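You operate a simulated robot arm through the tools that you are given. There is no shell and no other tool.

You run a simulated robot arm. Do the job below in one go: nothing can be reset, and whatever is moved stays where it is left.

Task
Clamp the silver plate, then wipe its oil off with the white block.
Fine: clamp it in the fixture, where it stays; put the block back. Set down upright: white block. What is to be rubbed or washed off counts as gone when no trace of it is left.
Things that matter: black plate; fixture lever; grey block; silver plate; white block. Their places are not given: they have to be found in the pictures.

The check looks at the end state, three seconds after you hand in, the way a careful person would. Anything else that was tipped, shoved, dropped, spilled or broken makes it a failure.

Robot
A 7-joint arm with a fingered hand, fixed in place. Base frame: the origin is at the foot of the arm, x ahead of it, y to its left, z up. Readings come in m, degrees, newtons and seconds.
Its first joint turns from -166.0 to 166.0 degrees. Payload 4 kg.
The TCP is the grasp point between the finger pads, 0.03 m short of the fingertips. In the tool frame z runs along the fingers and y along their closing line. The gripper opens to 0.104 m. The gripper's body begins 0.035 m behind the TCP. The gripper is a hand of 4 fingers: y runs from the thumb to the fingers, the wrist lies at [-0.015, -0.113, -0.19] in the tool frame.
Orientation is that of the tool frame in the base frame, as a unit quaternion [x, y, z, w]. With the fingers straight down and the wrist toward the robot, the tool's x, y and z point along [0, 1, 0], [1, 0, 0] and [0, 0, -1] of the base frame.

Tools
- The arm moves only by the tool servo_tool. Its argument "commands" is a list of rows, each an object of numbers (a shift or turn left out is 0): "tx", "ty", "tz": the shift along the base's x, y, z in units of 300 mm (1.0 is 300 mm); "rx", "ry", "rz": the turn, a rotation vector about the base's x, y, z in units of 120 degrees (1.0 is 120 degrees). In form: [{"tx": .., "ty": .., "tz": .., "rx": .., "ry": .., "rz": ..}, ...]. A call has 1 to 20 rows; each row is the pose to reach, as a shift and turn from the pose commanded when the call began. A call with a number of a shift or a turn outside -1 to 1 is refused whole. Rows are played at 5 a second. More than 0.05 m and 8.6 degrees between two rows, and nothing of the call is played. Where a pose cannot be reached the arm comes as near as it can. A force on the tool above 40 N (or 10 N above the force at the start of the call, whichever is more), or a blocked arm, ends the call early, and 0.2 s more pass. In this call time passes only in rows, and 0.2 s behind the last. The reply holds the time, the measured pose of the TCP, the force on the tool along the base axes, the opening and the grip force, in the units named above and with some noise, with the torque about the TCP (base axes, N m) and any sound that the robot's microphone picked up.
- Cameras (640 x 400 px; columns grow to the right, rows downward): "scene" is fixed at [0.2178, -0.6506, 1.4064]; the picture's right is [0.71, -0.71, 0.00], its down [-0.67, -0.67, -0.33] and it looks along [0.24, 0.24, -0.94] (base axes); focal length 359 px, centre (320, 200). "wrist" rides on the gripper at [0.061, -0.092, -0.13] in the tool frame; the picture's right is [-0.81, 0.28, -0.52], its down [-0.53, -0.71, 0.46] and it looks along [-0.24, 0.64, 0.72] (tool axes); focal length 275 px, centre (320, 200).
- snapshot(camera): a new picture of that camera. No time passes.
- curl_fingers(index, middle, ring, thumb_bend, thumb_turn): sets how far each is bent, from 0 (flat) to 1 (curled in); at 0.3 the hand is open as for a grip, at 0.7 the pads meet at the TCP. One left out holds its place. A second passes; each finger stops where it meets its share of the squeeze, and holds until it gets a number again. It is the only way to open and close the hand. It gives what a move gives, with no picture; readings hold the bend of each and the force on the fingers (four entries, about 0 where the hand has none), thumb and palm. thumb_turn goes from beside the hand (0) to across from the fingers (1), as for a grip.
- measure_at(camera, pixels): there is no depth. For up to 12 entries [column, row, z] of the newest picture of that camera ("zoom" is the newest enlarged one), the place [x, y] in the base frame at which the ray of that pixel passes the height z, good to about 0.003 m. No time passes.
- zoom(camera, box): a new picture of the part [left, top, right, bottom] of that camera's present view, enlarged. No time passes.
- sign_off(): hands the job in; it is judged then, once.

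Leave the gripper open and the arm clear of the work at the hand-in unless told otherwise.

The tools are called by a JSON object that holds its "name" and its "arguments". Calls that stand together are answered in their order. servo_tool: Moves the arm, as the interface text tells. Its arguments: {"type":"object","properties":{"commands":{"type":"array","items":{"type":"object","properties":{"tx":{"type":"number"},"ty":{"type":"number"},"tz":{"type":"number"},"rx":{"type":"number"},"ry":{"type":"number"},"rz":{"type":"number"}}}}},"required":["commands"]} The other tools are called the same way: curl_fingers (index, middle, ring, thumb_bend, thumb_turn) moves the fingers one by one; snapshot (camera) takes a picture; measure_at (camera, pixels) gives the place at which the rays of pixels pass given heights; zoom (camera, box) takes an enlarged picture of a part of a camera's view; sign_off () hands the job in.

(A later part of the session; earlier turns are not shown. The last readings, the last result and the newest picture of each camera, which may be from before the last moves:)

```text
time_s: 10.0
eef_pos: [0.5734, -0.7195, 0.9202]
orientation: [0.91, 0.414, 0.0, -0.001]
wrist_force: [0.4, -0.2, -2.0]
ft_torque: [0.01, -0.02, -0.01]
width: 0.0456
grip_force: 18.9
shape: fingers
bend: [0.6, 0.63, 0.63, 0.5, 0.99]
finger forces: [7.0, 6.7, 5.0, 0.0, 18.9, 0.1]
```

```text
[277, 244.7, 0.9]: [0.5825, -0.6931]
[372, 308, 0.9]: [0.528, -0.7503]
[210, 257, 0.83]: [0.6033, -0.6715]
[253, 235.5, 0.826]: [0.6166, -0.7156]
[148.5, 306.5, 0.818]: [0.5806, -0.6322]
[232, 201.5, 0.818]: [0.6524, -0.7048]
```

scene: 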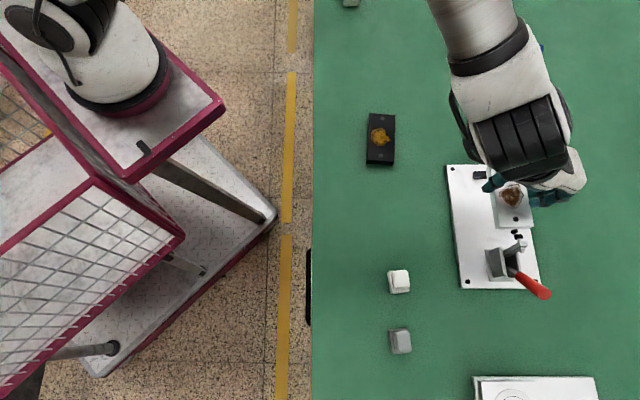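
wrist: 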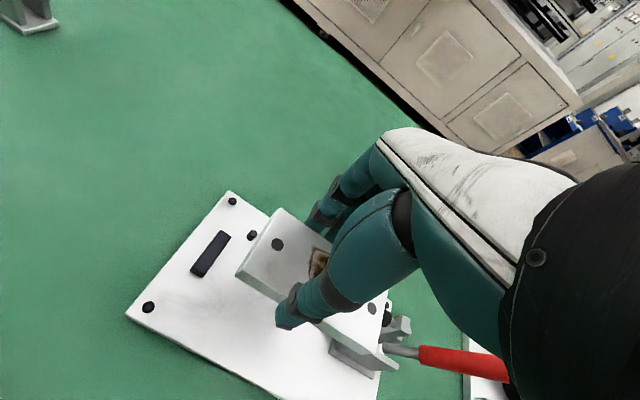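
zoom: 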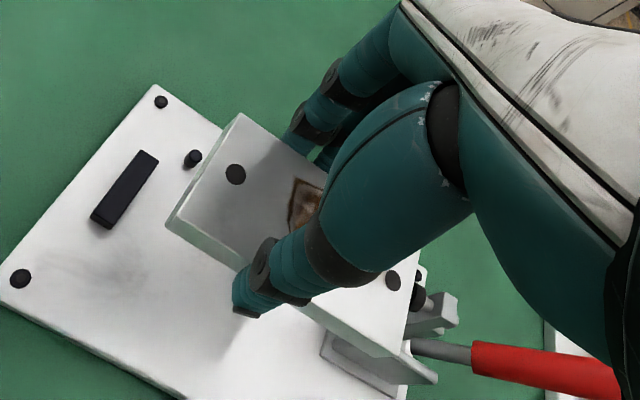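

The plate centre is at about u = -0.118, v = 0.903 in the fixture's frame, so its near end would pass close to the clamp tip. I'll shift 4 mm toward the stop first, then lower to about 10 mm above the seat.

{"name": "servo_tool", "arguments": {"commands": [{"tx": 0.0093, "ty": 0.0093}, {"tx": 0.0093, "ty": 0.0093, "tz": -0.07}, {"tx": 0.0093, "ty": 0.0093, "tz": -0.13}, {"tx": 0.0093, "ty": 0.0093, "tz": -0.19}]}}

{"name": "snapshot", "arguments": {"camera": "wrist"}}

{"name": "zoom", "arguments": {"camera": "scene", "box": [440, 140, 560, 300]}}

{"name": "zoom", "arguments": {"camera": "wrist", "box": [180, 140, 436, 380]}}

```text
time_s: 11.0
eef_pos: [0.5773, -0.7152, 0.8612]
orientation: [0.91, 0.415, -0.001, 0.0]
wrist_force: [-0.1, 0.1, -1.2]
ft_torque: [0.03, -0.03, 0.01]
width: 0.0455
grip_force: 18.6
shape: fingers
bend: [0.6, 0.63, 0.63, 0.5, 0.99]
finger forces: [6.9, 6.5, 4.9, 0.0, 18.8, 0.0]
```

```text
taken
```

wrist: 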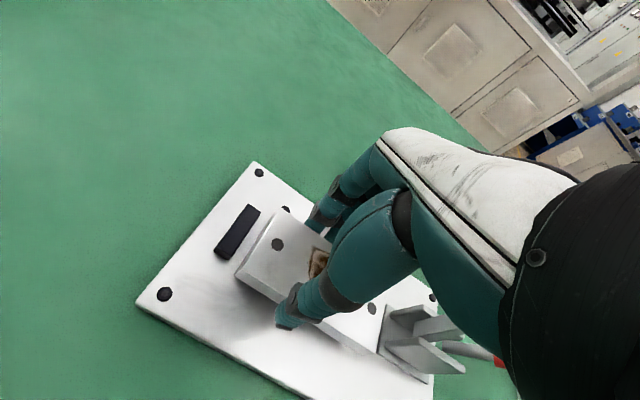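

```text
2.50 times, centred on (500, 220) of scene
```

zoom: 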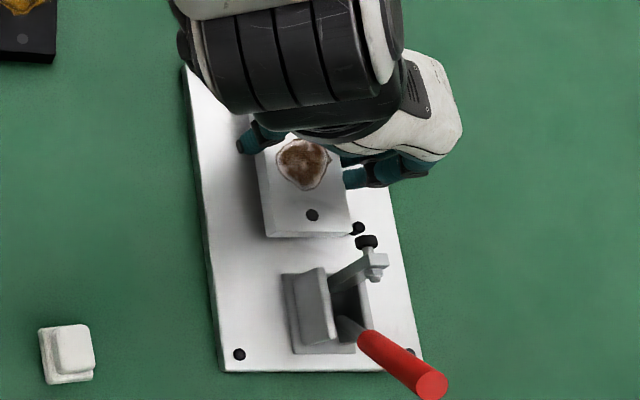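

```text
1.67 times, centred on (308, 260) of wrist
```

zoom: 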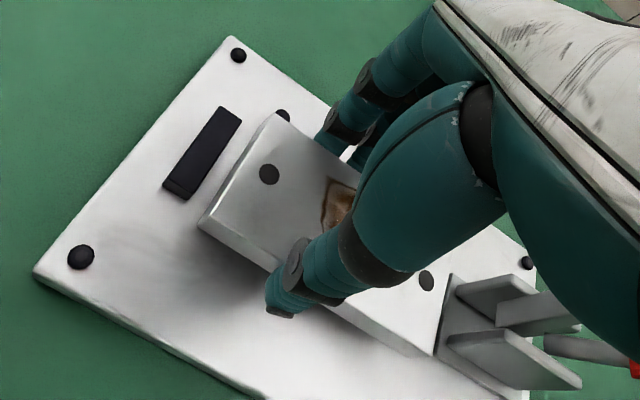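

The plate is now just above the base, between the stop and the clamp and to the robot's side of the pins. I lower in small steps and watch the vertical force for the seat.

{"name": "servo_tool", "arguments": {"commands": [{"tz": -0.01}, {"tz": -0.02}, {"tz": -0.025}]}}

```text
time_s: 11.8
eef_pos: [0.5779, -0.7149, 0.8549]
orientation: [0.91, 0.414, 0.001, 0.0]
wrist_force: [0.0, -0.1, -1.9]
ft_torque: [0.03, -0.02, -0.01]
width: 0.0456
grip_force: 19.4
shape: fingers
bend: [0.6, 0.63, 0.63, 0.5, 0.99]
finger forces: [7.0, 6.6, 5.0, 0.0, 18.7, 0.0]
```

No contact yet at TCP z ≈ 0.855 (fz still -1.9 N). I continue down in 1 mm steps.

{"name": "servo_tool", "arguments": {"commands": [{"tz": -0.0033}, {"tz": -0.0067}]}}

{"name": "servo_tool", "arguments": {"commands": [{"tz": -0.0033}, {"tz": -0.0067}]}}

```text
time_s: 12.4
eef_pos: [0.5781, -0.7142, 0.8526]
orientation: [0.91, 0.414, 0.0, 0.0]
wrist_force: [0.3, 0.9, -2.5]
ft_torque: [-0.01, -0.03, 0.01]
width: 0.0455
grip_force: 18.3
shape: fingers
bend: [0.6, 0.63, 0.63, 0.5, 0.99]
finger forces: [7.0, 6.5, 5.0, 0.1, 18.8, 0.0]
```

```text
time_s: 13.0
eef_pos: [0.577, -0.715, 0.8505]
orientation: [0.91, 0.415, 0.0, -0.001]
wrist_force: [-0.8, -0.5, -2.3]
ft_torque: [0.02, -0.05, 0.01]
width: 0.0459
grip_force: 18.9
shape: fingers
bend: [0.6, 0.63, 0.63, 0.5, 0.99]
finger forces: [7.0, 6.6, 4.9, 0.0, 18.8, 0.0]
```

{"name": "servo_tool", "arguments": {"commands": [{"tz": -0.0033}, {"tz": -0.0067}]}}

{"name": "zoom", "arguments": {"camera": "wrist", "box": [180, 140, 436, 380]}}

```text
time_s: 13.6
eef_pos: [0.5788, -0.7146, 0.8488]
orientation: [0.91, 0.415, 0.001, 0.0]
wrist_force: [0.5, 0.4, -2.0]
ft_torque: [0.0, -0.04, 0.0]
width: 0.0455
grip_force: 19.0
shape: fingers
bend: [0.6, 0.63, 0.63, 0.5, 0.99]
finger forces: [7.0, 6.7, 5.1, 0.1, 18.9, 0.1]
```

```text
1.67 times, centred on (308, 260) of wrist
```

zoom: 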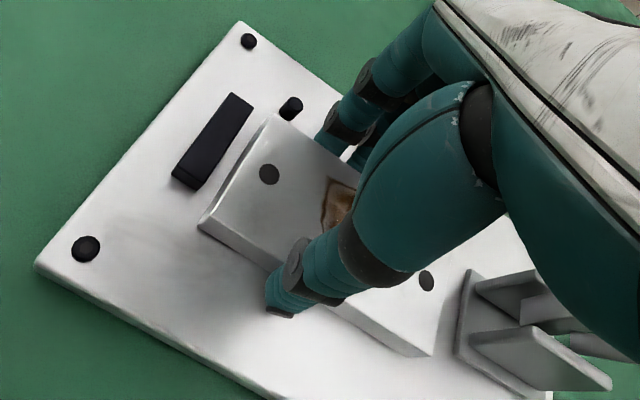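

Still hanging free (fz -2.0 N) at z ≈ 0.849. I continue 1 mm at a time.

{"name": "servo_tool", "arguments": {"commands": [{"tz": -0.0033}, {"tz": -0.0067}]}}

{"name": "servo_tool", "arguments": {"commands": [{"tz": -0.0033}, {"tz": -0.0067}]}}

```text
time_s: 14.2
eef_pos: [0.578, -0.7155, 0.8486]
orientation: [0.911, 0.413, 0.0, 0.0]
wrist_force: [0.0, 0.8, 1.7]
ft_torque: [0.12, 0.11, -0.03]
width: 0.0458
grip_force: 18.6
shape: fingers
bend: [0.6, 0.63, 0.63, 0.5, 0.99]
finger forces: [6.7, 6.4, 5.0, 0.0, 19.4, 0.0]
```

```text
time_s: 14.8
eef_pos: [0.5769, -0.7156, 0.847]
orientation: [0.91, 0.415, 0.001, 0.002]
wrist_force: [1.8, 0.2, 15.7]
ft_torque: [0.07, 0.08, 0.01]
width: 0.0456
grip_force: 21.6
shape: fingers
bend: [0.61, 0.63, 0.64, 0.5, 0.99]
finger forces: [6.7, 12.7, 5.1, 0.1, 18.8, 0.0]
```

Contact: fz jumped to +15.7 N, so the plate rests on the base. I raise 1.7 mm to relieve the pressure, then slide toward the stop in small steps while watching the force along that direction.

{"name": "servo_tool", "arguments": {"commands": [{"tz": 0.0055}, {"tx": 0.0047, "ty": 0.0047, "tz": 0.0055}, {"tx": 0.0083, "ty": 0.0083, "tz": 0.0055}]}}

{"name": "servo_tool", "arguments": {"commands": [{"tx": 0.0024, "ty": 0.0024}, {"tx": 0.0047, "ty": 0.0047}]}}

{"name": "zoom", "arguments": {"camera": "wrist", "box": [180, 140, 436, 380]}}

```text
time_s: 15.6
eef_pos: [0.5797, -0.7131, 0.8454]
orientation: [0.91, 0.415, 0.0, 0.001]
wrist_force: [-2.7, -2.6, 9.8]
ft_torque: [0.04, 0.15, 0.02]
width: 0.0456
grip_force: 21.2
shape: fingers
bend: [0.61, 0.63, 0.64, 0.5, 0.99]
finger forces: [6.7, 10.4, 5.3, 0.0, 19.7, 0.0]
```

```text
time_s: 16.2
eef_pos: [0.5809, -0.7109, 0.8463]
orientation: [0.91, 0.414, 0.0, 0.001]
wrist_force: [-2.1, -3.3, 7.8]
ft_torque: [0.0, 0.14, 0.02]
width: 0.0455
grip_force: 21.3
shape: fingers
bend: [0.61, 0.63, 0.63, 0.5, 0.99]
finger forces: [6.8, 9.4, 5.5, 0.0, 19.7, 0.0]
```

```text
1.67 times, centred on (308, 260) of wrist
```

zoom: 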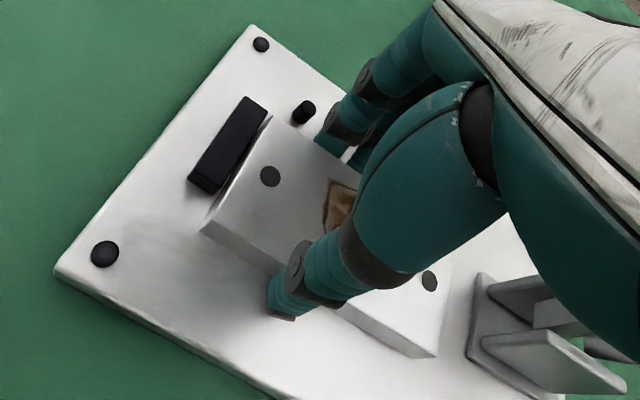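

The edge is now close to the stop. The opposing force of about 4 N is mostly sliding friction from fz ≈ 8 N. I lift half a millimetre and keep going by 1 mm steps.

{"name": "servo_tool", "arguments": {"commands": [{"tx": 0.0024, "ty": 0.0024, "tz": 0.0015}, {"tx": 0.0047, "ty": 0.0047, "tz": 0.002}]}}

{"name": "zoom", "arguments": {"camera": "wrist", "box": [210, 160, 338, 260]}}

```text
time_s: 16.8
eef_pos: [0.5826, -0.7095, 0.8472]
orientation: [0.91, 0.414, 0.0, -0.001]
wrist_force: [-3.7, -2.5, 2.1]
ft_torque: [-0.01, 0.19, 0.06]
width: 0.0455
grip_force: 18.8
shape: fingers
bend: [0.61, 0.63, 0.63, 0.5, 1.0]
finger forces: [6.5, 6.6, 5.3, 0.1, 19.6, 0.0]
```

```text
4.00 times, centred on (274, 210) of wrist
```

zoom: 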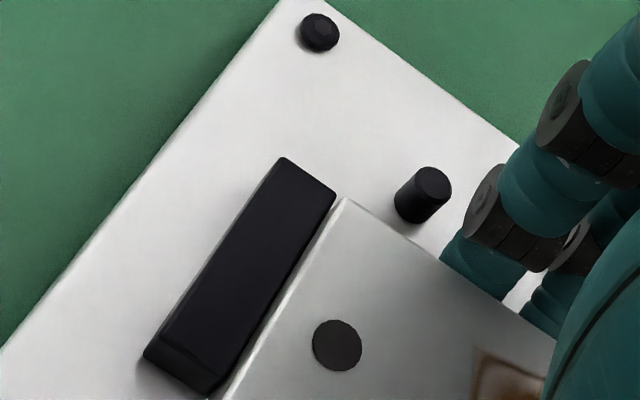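

The horizontal force of 4.4 N with little vertical load, plus the picture, show the plate's end resting against the stop. The index finger clears the near pin by about 5 mm. Next I slide sideways toward the pins in small steps.

{"name": "servo_tool", "arguments": {"commands": [{"tx": 0.0047, "ty": -0.0047}, {"tx": 0.0094, "ty": -0.0094}, {"tx": 0.0118, "ty": -0.0118}]}}

{"name": "zoom", "arguments": {"camera": "wrist", "box": [210, 160, 338, 260]}}

```text
time_s: 17.6
eef_pos: [0.5857, -0.7132, 0.8473]
orientation: [0.91, 0.414, 0.0, 0.0]
wrist_force: [-6.6, -3.1, -2.6]
ft_torque: [-0.07, 0.12, -0.01]
width: 0.0455
grip_force: 17.5
shape: fingers
bend: [0.61, 0.64, 0.64, 0.49, 1.0]
finger forces: [6.3, 5.9, 4.8, 0.0, 19.5, 0.0]
```

```text
4.00 times, centred on (274, 210) of wrist
```

zoom: 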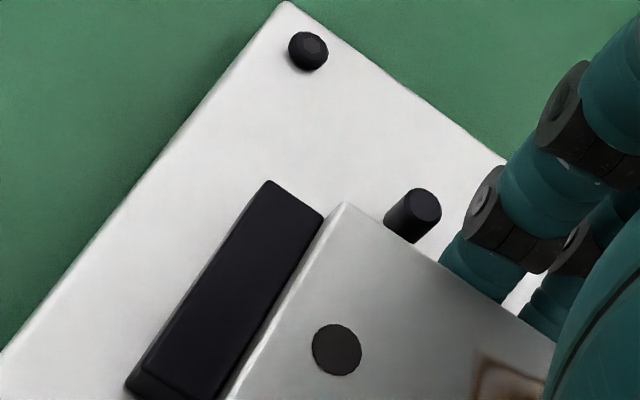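

The plate moved 5 mm sideways and the pin is now nearly touching its edge. I continue in 1 mm steps until the sideways force rises.

{"name": "servo_tool", "arguments": {"commands": [{"tx": 0.0024, "ty": -0.0024}, {"tx": 0.0047, "ty": -0.0047}]}}

{"name": "zoom", "arguments": {"camera": "wrist", "box": [210, 160, 338, 260]}}

```text
time_s: 18.2
eef_pos: [0.5881, -0.7153, 0.8468]
orientation: [0.911, 0.413, 0.0, -0.001]
wrist_force: [-6.0, -3.3, -1.0]
ft_torque: [-0.02, 0.15, 0.0]
width: 0.0456
grip_force: 18.8
shape: fingers
bend: [0.61, 0.64, 0.64, 0.49, 1.0]
finger forces: [6.2, 5.9, 5.0, 0.0, 19.7, 0.0]
```

```text
4.00 times, centred on (274, 210) of wrist
```

zoom: 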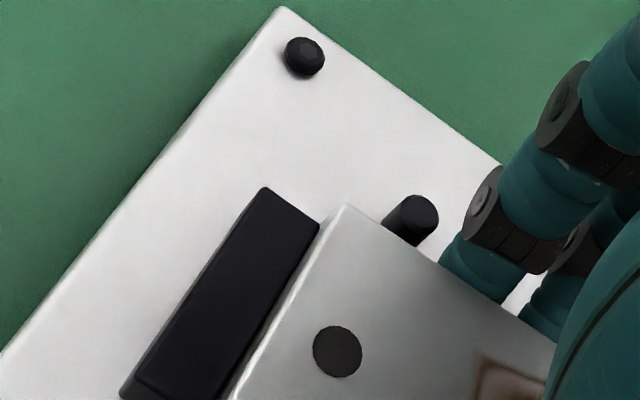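

{"name": "servo_tool", "arguments": {"commands": [{"tx": 0.0024, "ty": -0.0024}, {"tx": 0.0047, "ty": -0.0047}]}}

{"name": "zoom", "arguments": {"camera": "wrist", "box": [210, 160, 338, 260]}}

{"name": "zoom", "arguments": {"camera": "scene", "box": [460, 160, 550, 260]}}

```text
time_s: 18.8
eef_pos: [0.5891, -0.7154, 0.8468]
orientation: [0.91, 0.415, 0.0, 0.0]
wrist_force: [-6.0, -2.0, 0.0]
ft_torque: [-0.01, 0.16, 0.06]
width: 0.0456
grip_force: 18.9
shape: fingers
bend: [0.61, 0.64, 0.64, 0.49, 1.0]
finger forces: [5.9, 5.8, 5.2, 0.0, 19.9, 0.0]
```

```text
4.00 times, centred on (274, 210) of wrist
```

zoom: 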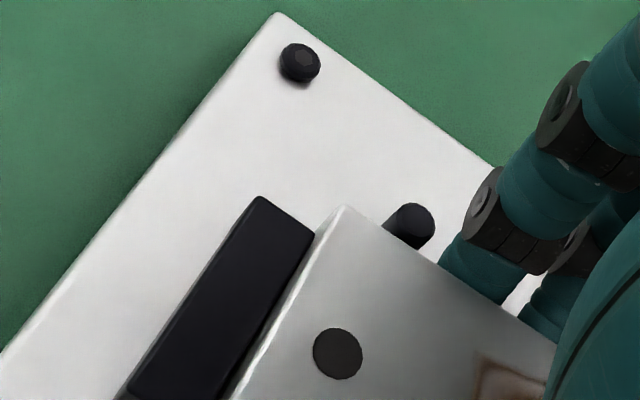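

```text
4.00 times, centred on (505, 210) of scene
```

zoom: 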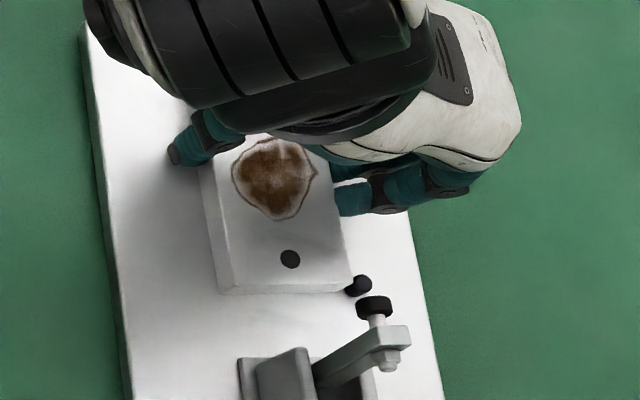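

Nearly there; the sideways force is only about 2.8 N. I continue another 2 mm in small steps.

{"name": "servo_tool", "arguments": {"commands": [{"tx": 0.0024, "ty": -0.0024}, {"tx": 0.0047, "ty": -0.0047}]}}

{"name": "zoom", "arguments": {"camera": "wrist", "box": [210, 160, 338, 260]}}

{"name": "zoom", "arguments": {"camera": "scene", "box": [460, 160, 550, 260]}}

```text
time_s: 19.4
eef_pos: [0.591, -0.7163, 0.8462]
orientation: [0.91, 0.415, 0.0, 0.0]
wrist_force: [-4.3, -2.0, -1.5]
ft_torque: [-0.01, 0.08, 0.07]
width: 0.0454
grip_force: 18.3
shape: fingers
bend: [0.61, 0.64, 0.64, 0.49, 1.0]
finger forces: [6.2, 6.0, 5.3, 0.0, 19.4, 0.0]
```

```text
4.00 times, centred on (274, 210) of wrist
```

zoom: 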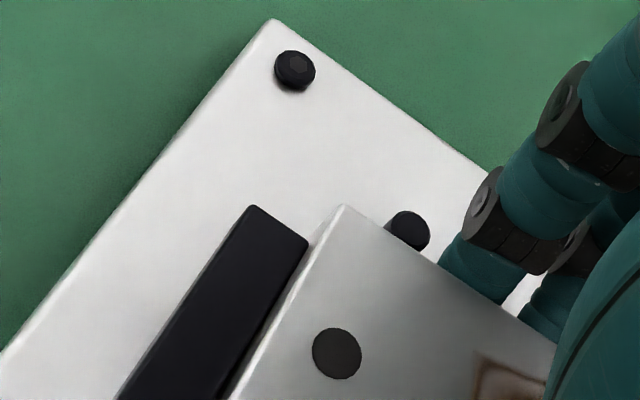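

```text
4.00 times, centred on (505, 210) of scene
```

zoom: 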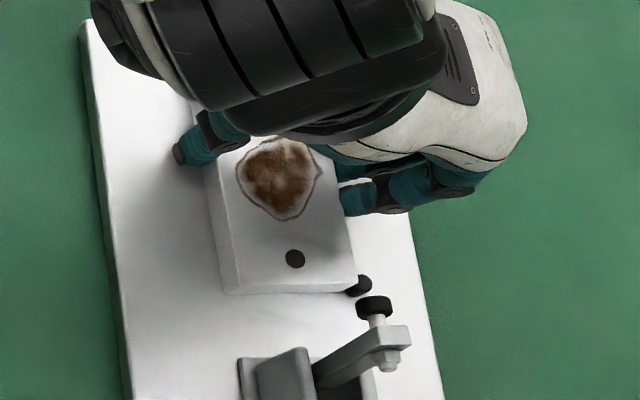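

{"name": "servo_tool", "arguments": {"commands": [{"tx": 0.0024, "ty": -0.0024}, {"tx": 0.0047, "ty": -0.0047}]}}

{"name": "zoom", "arguments": {"camera": "wrist", "box": [210, 160, 338, 260]}}

{"name": "zoom", "arguments": {"camera": "scene", "box": [490, 200, 540, 250]}}

```text
time_s: 20.0
eef_pos: [0.5901, -0.7183, 0.8473]
orientation: [0.91, 0.415, 0.0, -0.001]
wrist_force: [-3.1, -1.1, -2.4]
ft_torque: [-0.01, 0.09, -0.03]
width: 0.0457
grip_force: 18.1
shape: fingers
bend: [0.61, 0.64, 0.64, 0.49, 1.0]
finger forces: [6.5, 5.8, 4.7, 0.1, 19.1, 0.0]
```

```text
4.00 times, centred on (274, 210) of wrist
```

zoom: 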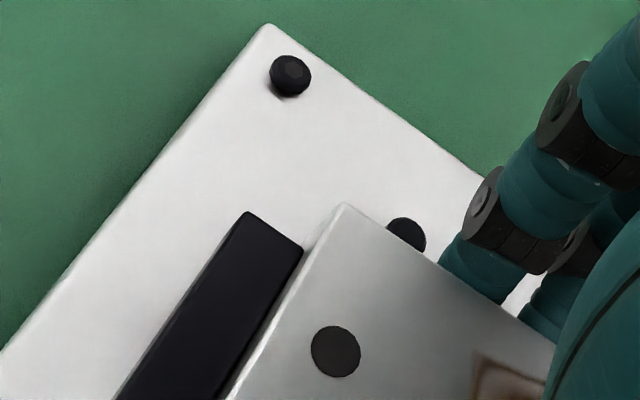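

```text
8.00 times, centred on (515, 225) of scene
```

zoom: 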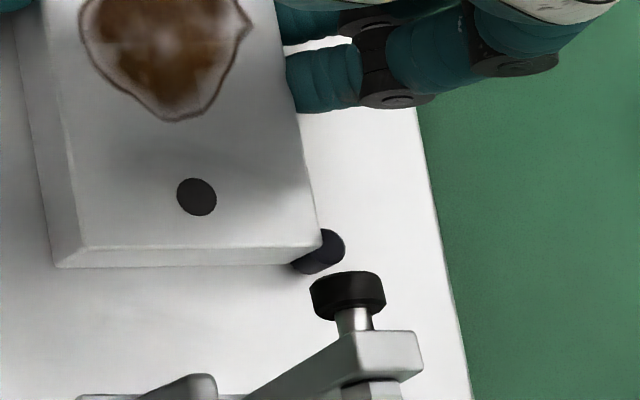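

The plate edge now hides part of both pins, but the sideways force is still low. I take another 1–2 mm and watch for a clear rise.

{"name": "servo_tool", "arguments": {"commands": [{"tx": 0.0024, "ty": -0.0024}, {"tx": 0.0047, "ty": -0.0047}]}}

{"name": "zoom", "arguments": {"camera": "wrist", "box": [210, 160, 338, 260]}}

{"name": "zoom", "arguments": {"camera": "scene", "box": [490, 200, 540, 250]}}

```text
time_s: 20.6
eef_pos: [0.5916, -0.7195, 0.8478]
orientation: [0.91, 0.415, -0.001, -0.001]
wrist_force: [-5.4, 1.2, -3.1]
ft_torque: [0.06, 0.11, -0.04]
width: 0.0459
grip_force: 17.6
shape: fingers
bend: [0.61, 0.64, 0.64, 0.49, 0.99]
finger forces: [5.8, 5.3, 4.1, 0.0, 20.0, 0.0]
```

```text
4.00 times, centred on (274, 210) of wrist
```

zoom: 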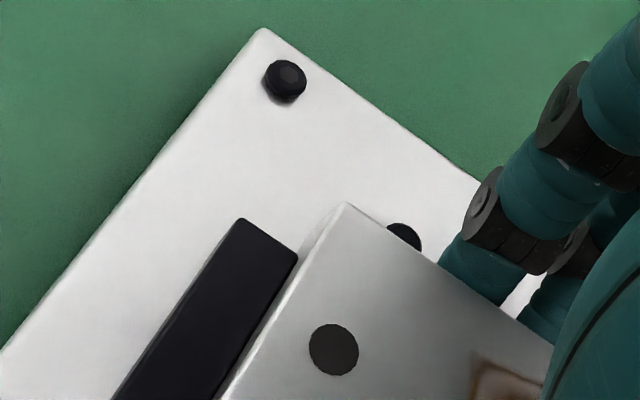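

```text
8.00 times, centred on (515, 225) of scene
```

zoom: 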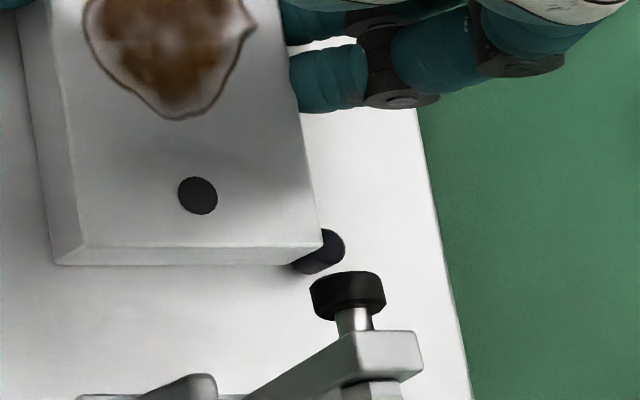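

The sideways force rose to about 4.7 N and the plate barely moved in the scene view, so it has met the pins. One more millimetre seats it firmly on both.

{"name": "servo_tool", "arguments": {"commands": [{"tx": 0.0024, "ty": -0.0024}, {"tx": 0.0035, "ty": -0.0035}]}}

{"name": "snapshot", "arguments": {"camera": "wrist"}}

{"name": "zoom", "arguments": {"camera": "scene", "box": [460, 160, 550, 260]}}

{"name": "zoom", "arguments": {"camera": "wrist", "box": [200, 160, 400, 340]}}

```text
time_s: 21.2
eef_pos: [0.5933, -0.7204, 0.8462]
orientation: [0.91, 0.414, 0.0, -0.001]
wrist_force: [-7.8, 4.5, -1.6]
ft_torque: [0.23, 0.22, -0.1]
width: 0.046
grip_force: 16.4
shape: fingers
bend: [0.63, 0.65, 0.65, 0.48, 0.99]
finger forces: [4.8, 4.2, 3.0, 0.0, 21.6, 0.1]
```

```text
taken
```

wrist: 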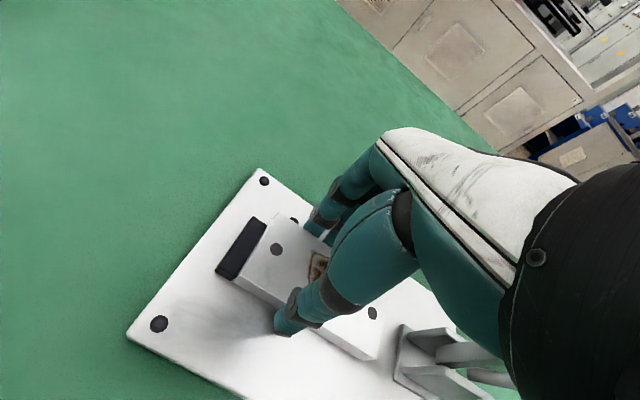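

```text
4.00 times, centred on (505, 210) of scene
```

zoom: 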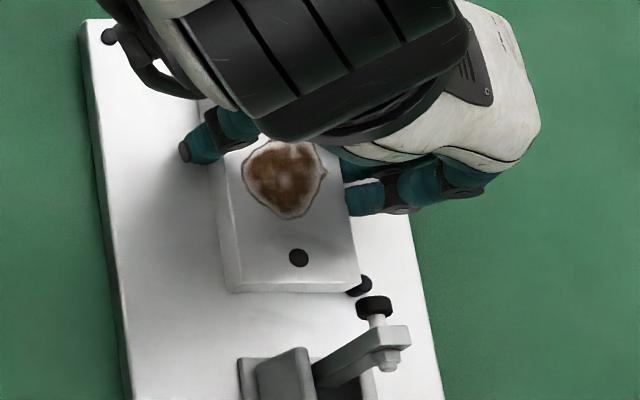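

```text
2.22 times, centred on (300, 250) of wrist
```

zoom: 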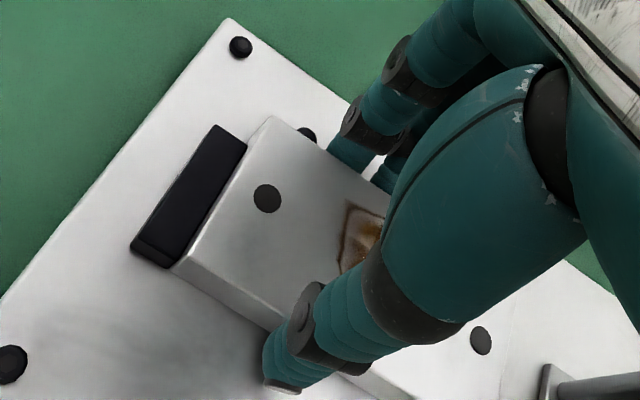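

The sideways force is now 8.7 N, so the plate is pressed on the pins and at the stop. I press down lightly (1 mm) to make sure it lies flat on the base, then open the fingers.

{"name": "servo_tool", "arguments": {"commands": [{"tz": -0.0033}]}}

{"name": "curl_fingers", "arguments": {"index": 0.4, "middle": 0.4, "ring": 0.4, "thumb_bend": 0.4}}

{"name": "snapshot", "arguments": {"camera": "wrist"}}

{"name": "zoom", "arguments": {"camera": "wrist", "box": [200, 160, 400, 340]}}

{"name": "zoom", "arguments": {"camera": "scene", "box": [460, 160, 550, 260]}}

```text
time_s: 21.6
eef_pos: [0.5933, -0.7209, 0.8471]
orientation: [0.91, 0.415, 0.0, -0.001]
wrist_force: [-6.5, 7.6, 0.4]
ft_torque: [0.29, 0.21, -0.07]
width: 0.0457
grip_force: 17.0
shape: fingers
bend: [0.63, 0.65, 0.66, 0.48, 0.99]
finger forces: [4.8, 4.1, 3.1, 0.1, 22.2, 0.0]
```

```text
time_s: 22.6
eef_pos: [0.593, -0.7216, 0.846]
orientation: [0.91, 0.415, 0.0, 0.0]
wrist_force: [0.1, 0.0, 0.4]
ft_torque: [-0.01, 0.02, 0.0]
width: 0.079
grip_force: 0.3
shape: fingers
bend: [0.4, 0.4, 0.4, 0.39, 0.98]
finger forces: [0.1, 0.0, 0.0, 0.0, 0.5, 0.1]
```

```text
taken
```

wrist: 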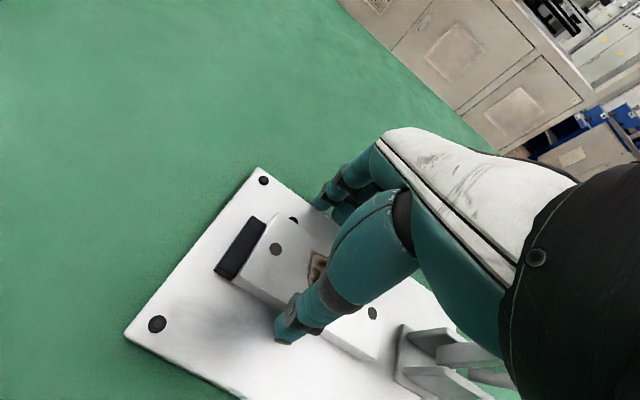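

```text
2.22 times, centred on (300, 250) of wrist
```

zoom: 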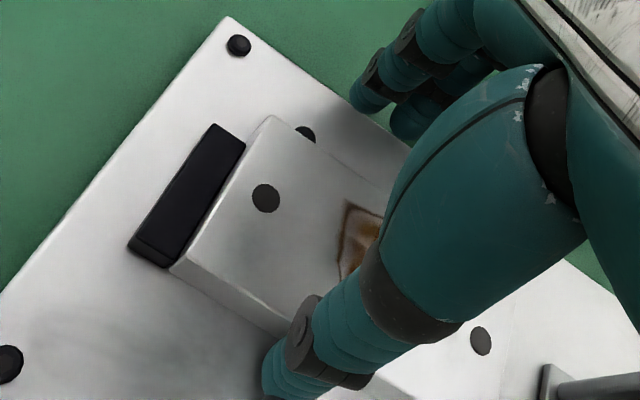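

```text
4.00 times, centred on (505, 210) of scene
```

zoom: 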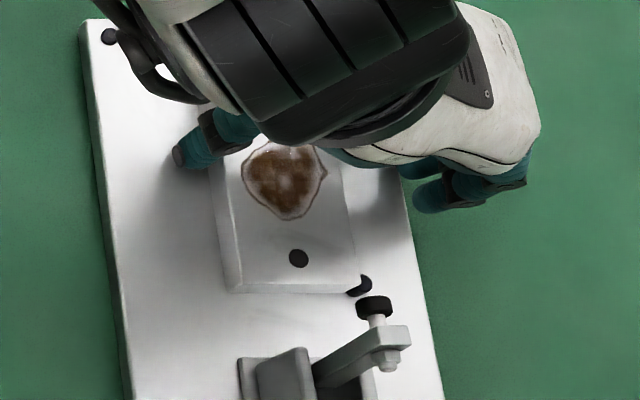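

Released; the plate stayed put. The thumb still reads 0.5 N, so I open the hand fully before rising straight up.

{"name": "curl_fingers", "arguments": {"index": 0.3, "middle": 0.3, "ring": 0.3, "thumb_bend": 0.25}}

{"name": "servo_tool", "arguments": {"commands": [{"tz": 0.05}, {"tz": 0.15}, {"tz": 0.3}, {"tz": 0.42}]}}

{"name": "servo_tool", "arguments": {"commands": [{"tx": -0.11, "ty": 0.11}, {"tx": -0.22, "ty": 0.22}, {"tx": -0.33, "ty": 0.33}, {"tx": -0.43, "ty": 0.43}]}}

{"name": "snapshot", "arguments": {"camera": "scene"}}

{"name": "snapshot", "arguments": {"camera": "wrist"}}

{"name": "zoom", "arguments": {"camera": "scene", "box": [460, 150, 550, 270]}}

```text
time_s: 23.6
eef_pos: [0.5924, -0.7208, 0.8459]
orientation: [0.91, 0.414, -0.001, 0.0]
wrist_force: [0.0, -0.5, 0.1]
ft_torque: [-0.01, 0.0, -0.03]
width: 0.1068
grip_force: 0.1
shape: fingers
bend: [0.3, 0.3, 0.3, 0.25, 0.97]
finger forces: [0.0, 0.0, 0.0, 0.1, 0.1, 0.0]
```

```text
time_s: 24.6
eef_pos: [0.5928, -0.7219, 0.9716]
orientation: [0.91, 0.415, 0.0, -0.001]
wrist_force: [0.0, -0.3, 0.6]
ft_torque: [0.04, -0.01, 0.0]
width: 0.107
grip_force: 0.1
shape: fingers
bend: [0.3, 0.3, 0.3, 0.25, 0.97]
finger forces: [0.0, 0.1, 0.0, 0.0, 0.0, 0.1]
```

```text
time_s: 25.6
eef_pos: [0.465, -0.5922, 0.974]
orientation: [0.91, 0.415, -0.001, 0.001]
wrist_force: [-0.9, -0.6, -1.2]
ft_torque: [0.04, -0.02, 0.0]
width: 0.1071
grip_force: 0.1
shape: fingers
bend: [0.3, 0.3, 0.3, 0.25, 0.97]
finger forces: [0.1, 0.0, 0.0, 0.1, 0.1, 0.0]
```

```text
taken
```

scene: 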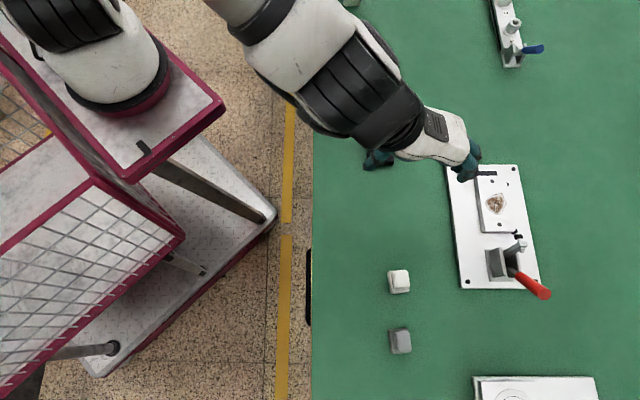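

```text
taken
```

wrist: 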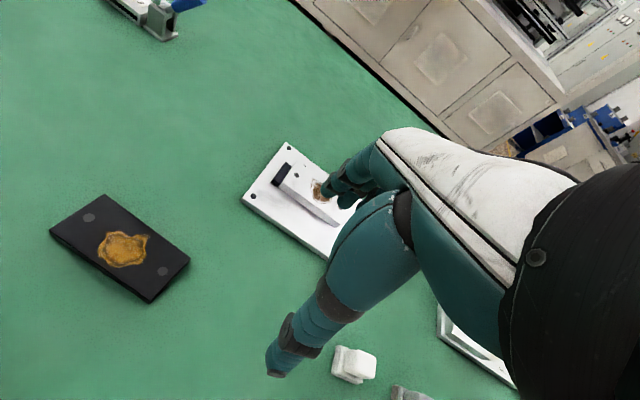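

```text
3.33 times, centred on (505, 210) of scene
```

zoom: 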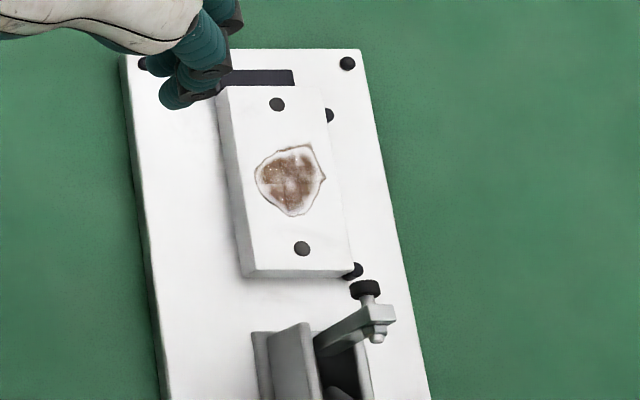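

The plate sits against the stop and both pins, parallel to the fixture. Next is the clamp lever. I move at safe height (TCP z 1.02) to a spot above the handle's end near (0.455, -0.826), turning back to exactly 45°.

{"name": "servo_tool", "arguments": {"commands": [{"tz": 0.1, "rz": -0.005}, {"tz": 0.16, "ty": -0.1, "rz": -0.01}, {"tx": -0.008, "tz": 0.16, "ty": -0.25, "rz": -0.016}, {"tx": -0.014, "tz": 0.16, "ty": -0.4, "rz": -0.022}, {"tx": -0.02, "tz": 0.16, "ty": -0.55, "rz": -0.028}, {"tx": -0.026, "tz": 0.16, "ty": -0.68, "rz": -0.0333}, {"tx": -0.031, "tz": 0.16, "ty": -0.78, "rz": -0.0333}]}}

{"name": "snapshot", "arguments": {"camera": "wrist"}}

{"name": "snapshot", "arguments": {"camera": "scene"}}

```text
time_s: 27.2
eef_pos: [0.4534, -0.826, 1.0216]
orientation: [0.924, 0.382, 0.0, 0.0]
wrist_force: [-0.3, 0.5, 1.1]
ft_torque: [-0.05, 0.0, -0.02]
width: 0.1073
grip_force: 0.0
shape: fingers
bend: [0.3, 0.3, 0.3, 0.25, 0.97]
finger forces: [0.0, 0.1, 0.0, 0.0, 0.1, 0.0]
```

```text
taken
```

wrist: 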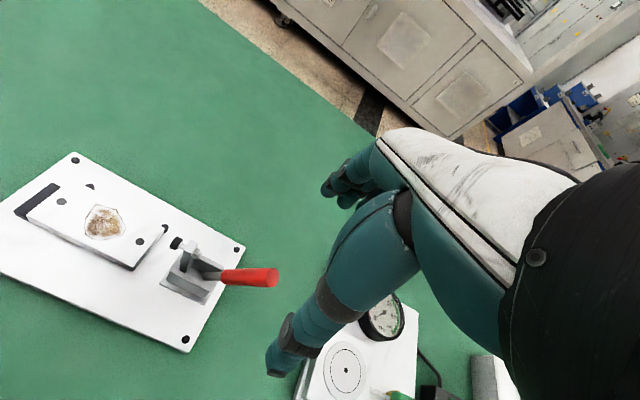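

```text
taken
```

scene: 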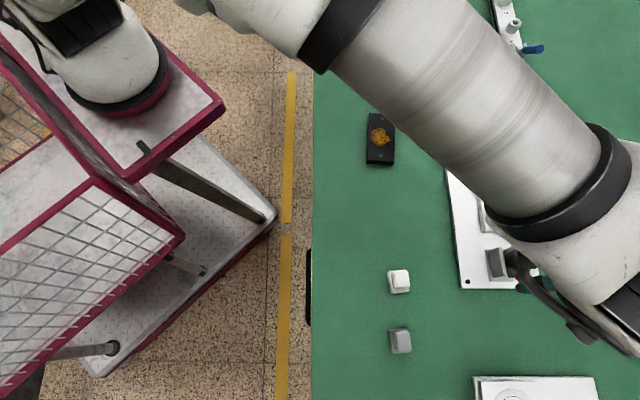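

The lever end shows at (272,277), where I predicted it, so the lever geometry is right. A dial-gauge stand lies further along the same side and I must not touch it. I'll measure where its nearest parts are.

{"name": "measure_at", "arguments": {"camera": "scene", "pixels": [[474, 377, 0.82], [596, 377, 0.82], [474, 377, 0.85], [596, 377, 0.85]]}}

{"name": "measure_at", "arguments": {"camera": "wrist", "pixels": [[362, 318, 0.82], [385, 295, 0.85], [385, 295, 0.9], [418, 312, 0.82], [297, 400, 0.82], [278, 277, 0.923], [255, 288, 0.9]]}}

{"name": "zoom", "arguments": {"camera": "wrist", "box": [260, 220, 520, 400]}}

{"name": "zoom", "arguments": {"camera": "wrist", "box": [130, 210, 290, 340]}}

{"name": "zoom", "arguments": {"camera": "wrist", "box": [0, 140, 200, 290]}}

```text
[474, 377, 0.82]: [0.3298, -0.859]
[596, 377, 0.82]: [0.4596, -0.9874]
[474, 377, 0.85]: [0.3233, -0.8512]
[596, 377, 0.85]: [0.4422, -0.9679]
```

```text
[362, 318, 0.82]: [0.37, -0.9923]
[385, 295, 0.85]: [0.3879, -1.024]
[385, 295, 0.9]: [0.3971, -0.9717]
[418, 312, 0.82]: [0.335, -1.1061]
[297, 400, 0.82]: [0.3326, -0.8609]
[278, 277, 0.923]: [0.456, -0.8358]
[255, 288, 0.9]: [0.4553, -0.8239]
```

```text
2.22 times, centred on (390, 310) of wrist
```

zoom: 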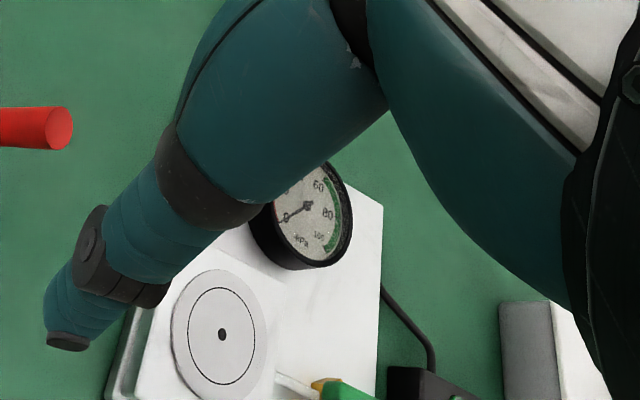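

```text
3.08 times, centred on (210, 275) of wrist
```

zoom: 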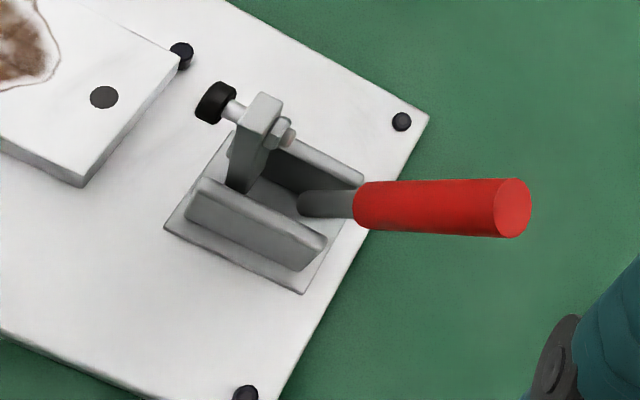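

```text
2.67 times, centred on (100, 215) of wrist
```

zoom: 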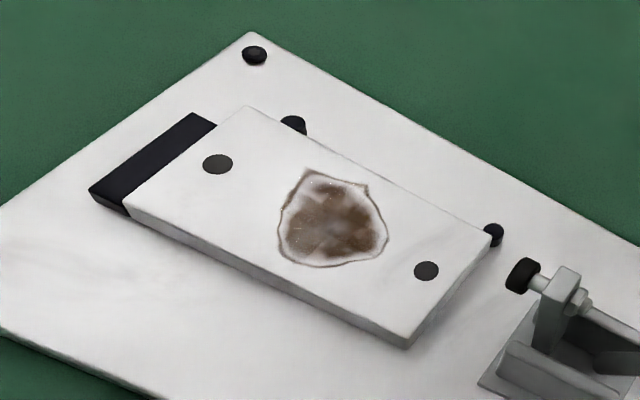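

The plate clearly sits against the stop and both pins, with the clamp tip just beyond its near end. The gauge stand begins at u ≈ -0.374, so I'll keep the hand at u > -0.33. Now I close the hand into a pressing shape and look at it.

{"name": "curl_fingers", "arguments": {"index": 0.7, "middle": 0.7, "ring": 0.7, "thumb_bend": 0.7}}

{"name": "snapshot", "arguments": {"camera": "wrist"}}

{"name": "zoom", "arguments": {"camera": "wrist", "box": [220, 150, 420, 330]}}

```text
time_s: 28.2
eef_pos: [0.4542, -0.8258, 1.0203]
orientation: [0.924, 0.382, 0.0, -0.001]
wrist_force: [0.9, -0.2, -0.3]
ft_torque: [0.0, 0.0, 0.0]
width: 0.0017
grip_force: 0.0
shape: fingers
bend: [0.7, 0.7, 0.7, 0.7, 1.0]
finger forces: [0.0, 0.0, 0.1, 0.0, 0.0, 0.1]
```

```text
taken
```

wrist: 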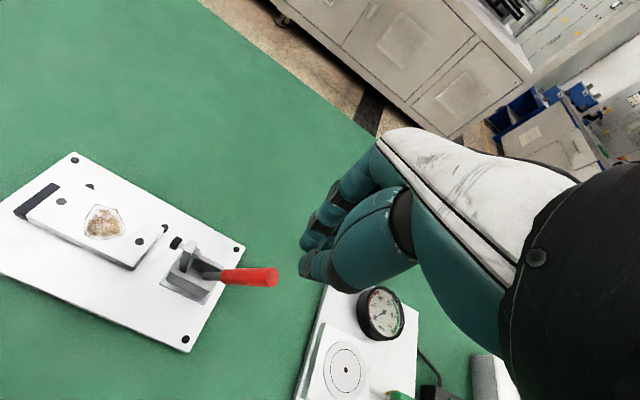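

```text
2.22 times, centred on (320, 240) of wrist
```

zoom: 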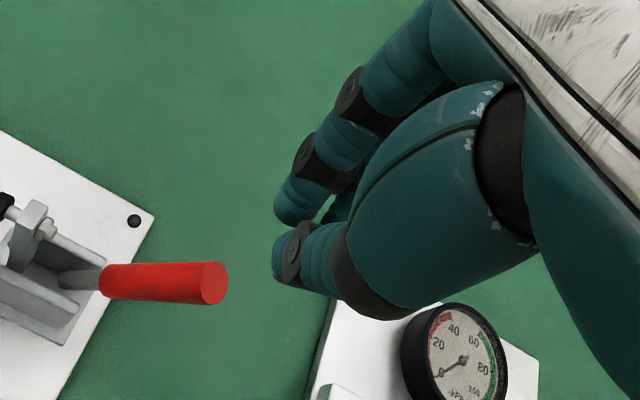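

The closed hand's fingertips line up along the handle direction. I lower to just above the handle's end (fingertips near z 0.935), slightly nearer the pivot side.

{"name": "servo_tool", "arguments": {"commands": [{"tx": 0.0094, "ty": 0.0189, "tz": -0.05}, {"tx": 0.0094, "ty": 0.0189, "tz": -0.12}, {"tx": 0.0094, "ty": 0.0189, "tz": -0.17}]}}

{"name": "snapshot", "arguments": {"camera": "wrist"}}

{"name": "zoom", "arguments": {"camera": "wrist", "box": [220, 170, 400, 330]}}

```text
time_s: 29.0
eef_pos: [0.4583, -0.821, 0.9675]
orientation: [0.924, 0.383, 0.0, -0.001]
wrist_force: [-0.2, 0.2, -0.6]
ft_torque: [-0.02, 0.01, -0.01]
width: 0.0015
grip_force: 0.0
shape: fingers
bend: [0.7, 0.7, 0.7, 0.7, 1.0]
finger forces: [0.1, 0.0, 0.1, 0.1, 0.0, 0.1]
```

```text
taken
```

wrist: 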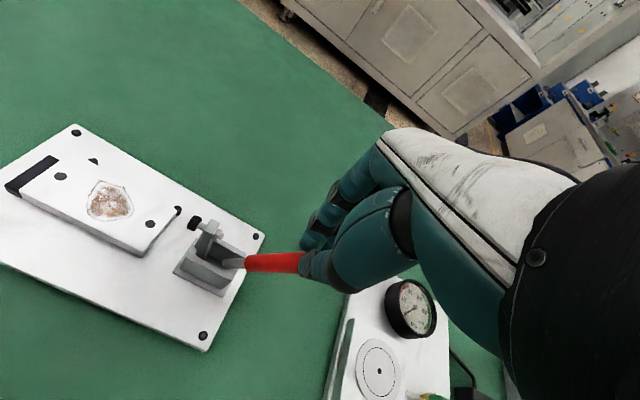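

```text
2.50 times, centred on (310, 250) of wrist
```

zoom: 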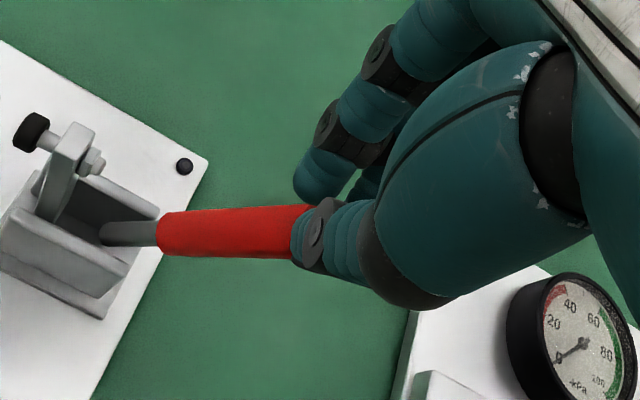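

The fingertips are just above the handle's end. I press down gently in 2–3 mm steps to see which way and how easily the lever moves.

{"name": "servo_tool", "arguments": {"commands": [{"tz": -0.015}, {"tz": -0.03}, {"tz": -0.04}, {"tz": -0.05}]}}

{"name": "zoom", "arguments": {"camera": "wrist", "box": [180, 170, 380, 330]}}

```text
time_s: 30.0
eef_pos: [0.4577, -0.82, 0.9526]
orientation: [0.924, 0.383, -0.001, 0.001]
wrist_force: [-0.3, 0.1, 0.9]
ft_torque: [0.04, -0.02, 0.0]
width: 0.0014
grip_force: 0.2
shape: fingers
bend: [0.7, 0.7, 0.7, 0.7, 1.0]
finger forces: [0.0, 0.4, 0.0, 0.0, 0.1, 0.0]
```

```text
2.50 times, centred on (280, 250) of wrist
```

zoom: 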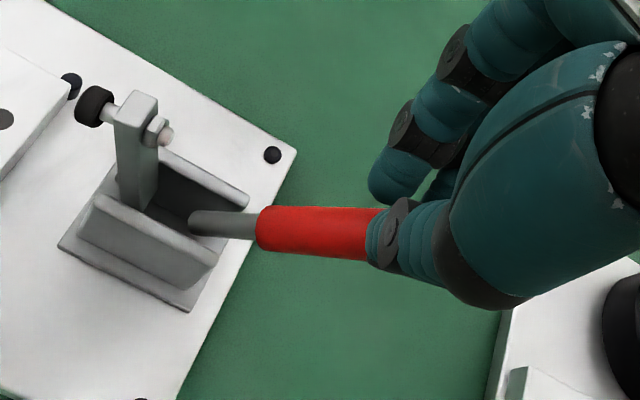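

{"name": "servo_tool", "arguments": {"commands": [{"tz": -0.01}, {"tz": -0.02}, {"tz": -0.03}]}}

{"name": "zoom", "arguments": {"camera": "wrist", "box": [180, 170, 380, 330]}}

```text
time_s: 30.8
eef_pos: [0.4578, -0.82, 0.9443]
orientation: [0.924, 0.383, 0.0, 0.0]
wrist_force: [-0.1, -1.0, -0.2]
ft_torque: [-0.04, 0.01, 0.01]
width: 0.0015
grip_force: 0.4
shape: fingers
bend: [0.7, 0.7, 0.7, 0.7, 1.0]
finger forces: [0.0, 0.0, 0.2, 0.1, 0.0, 0.0]
```

```text
2.50 times, centred on (280, 250) of wrist
```

zoom: 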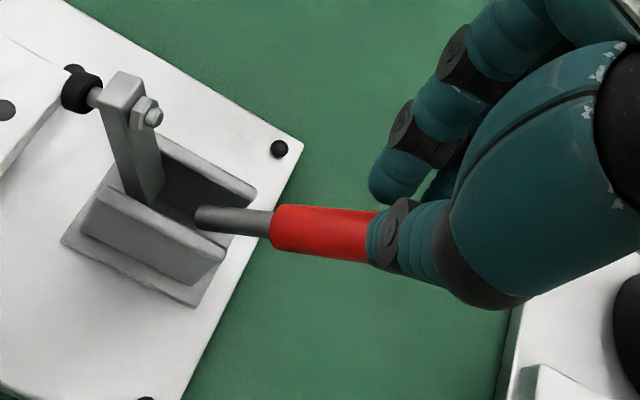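

Pressing down swings the clamp arm forward, so this is the closing direction, and it moves with almost no force. I keep pressing down in small steps.

{"name": "servo_tool", "arguments": {"commands": [{"tz": -0.012}, {"tz": -0.024}, {"tz": -0.036}, {"tz": -0.048}, {"tz": -0.06}]}}

{"name": "snapshot", "arguments": {"camera": "wrist"}}

{"name": "zoom", "arguments": {"camera": "wrist", "box": [160, 150, 380, 330]}}

```text
time_s: 32.0
eef_pos: [0.4593, -0.819, 0.9288]
orientation: [0.924, 0.383, 0.001, 0.0]
wrist_force: [0.4, -1.0, -0.4]
ft_torque: [0.0, -0.01, 0.01]
width: 0.0015
grip_force: 0.0
shape: fingers
bend: [0.7, 0.7, 0.7, 0.7, 1.0]
finger forces: [0.0, 0.0, 0.1, 0.0, 0.0, 0.0]
```

```text
taken
```

wrist: 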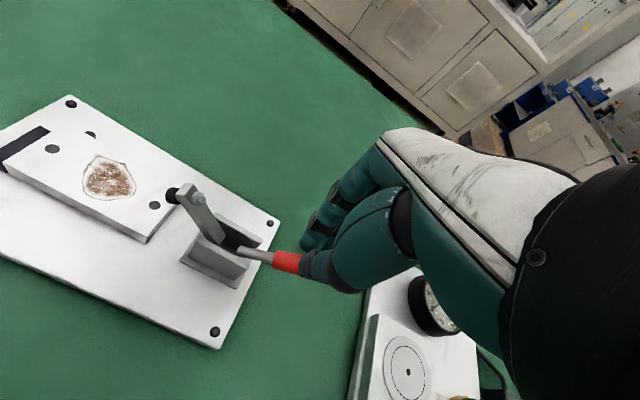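

```text
2.22 times, centred on (270, 240) of wrist
```

zoom: 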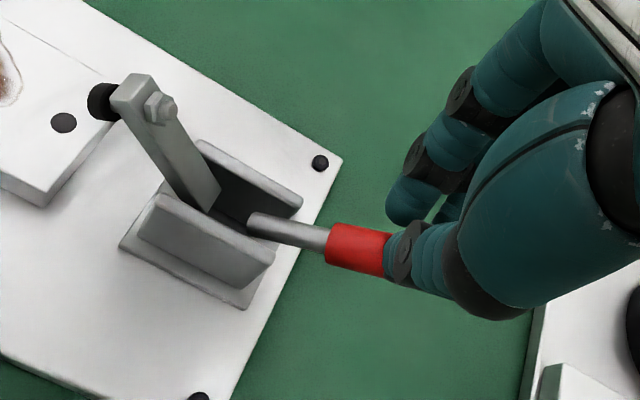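

The arm is now about halfway forward and the handle keeps dropping under the fingers. I continue down.

{"name": "servo_tool", "arguments": {"commands": [{"tz": -0.012}, {"tz": -0.024}, {"tz": -0.036}, {"tz": -0.048}, {"tz": -0.06}, {"tz": -0.072}]}}

{"name": "snapshot", "arguments": {"camera": "wrist"}}

{"name": "zoom", "arguments": {"camera": "wrist", "box": [160, 130, 380, 310]}}

```text
time_s: 33.4
eef_pos: [0.4583, -0.8197, 0.905]
orientation: [0.924, 0.382, 0.0, -0.001]
wrist_force: [0.1, -0.1, 1.3]
ft_torque: [-0.02, -0.03, -0.03]
width: 0.0017
grip_force: 0.0
shape: fingers
bend: [0.7, 0.7, 0.7, 0.7, 1.0]
finger forces: [0.1, 0.1, 0.0, 0.1, 0.0, 0.0]
```

```text
taken
```

wrist: 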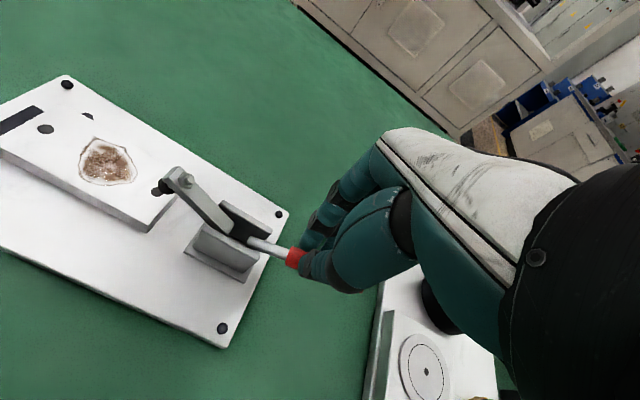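

```text
2.22 times, centred on (270, 220) of wrist
```

zoom: 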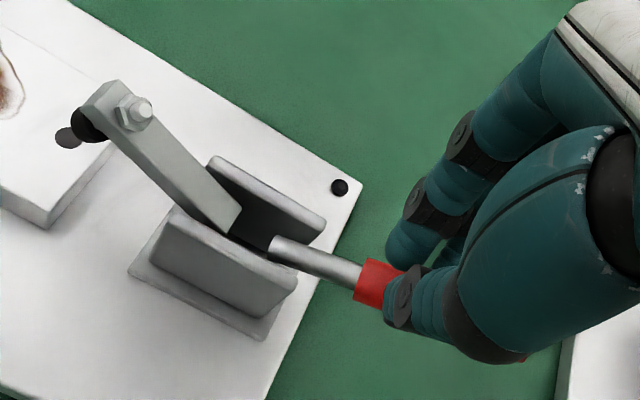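

{"name": "servo_tool", "arguments": {"commands": [{"tz": -0.01}, {"tz": -0.02}, {"tz": -0.03}, {"tz": -0.04}, {"tz": -0.05}]}}

{"name": "snapshot", "arguments": {"camera": "wrist"}}

{"name": "zoom", "arguments": {"camera": "wrist", "box": [140, 120, 360, 300]}}

```text
time_s: 34.6
eef_pos: [0.4596, -0.8198, 0.8891]
orientation: [0.924, 0.382, 0.0, 0.001]
wrist_force: [-0.4, -0.3, 0.1]
ft_torque: [0.01, 0.01, 0.01]
width: 0.0016
grip_force: 0.1
shape: fingers
bend: [0.7, 0.7, 0.7, 0.7, 1.0]
finger forces: [0.1, 0.0, 0.0, 0.2, 0.2, 0.1]
```

```text
taken
```

wrist: 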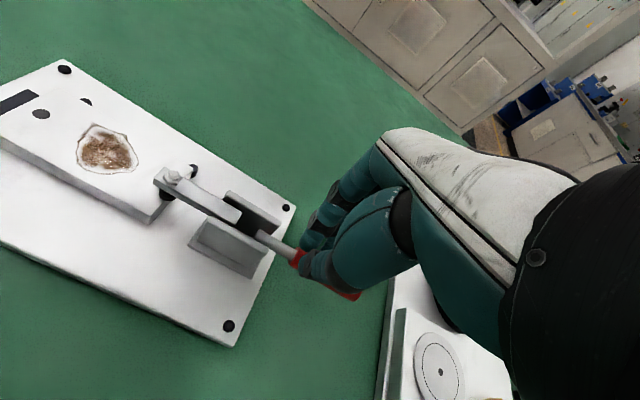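

```text
2.22 times, centred on (250, 210) of wrist
```

zoom: 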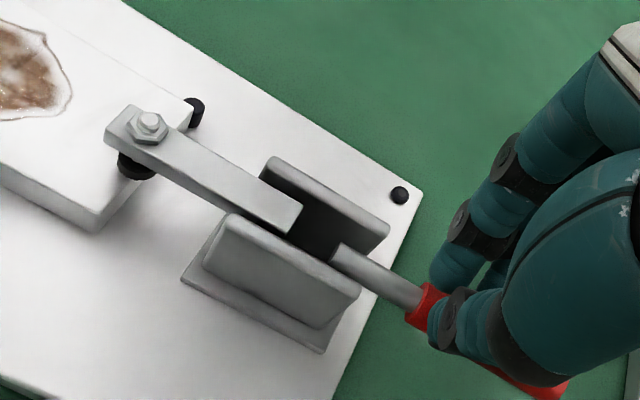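

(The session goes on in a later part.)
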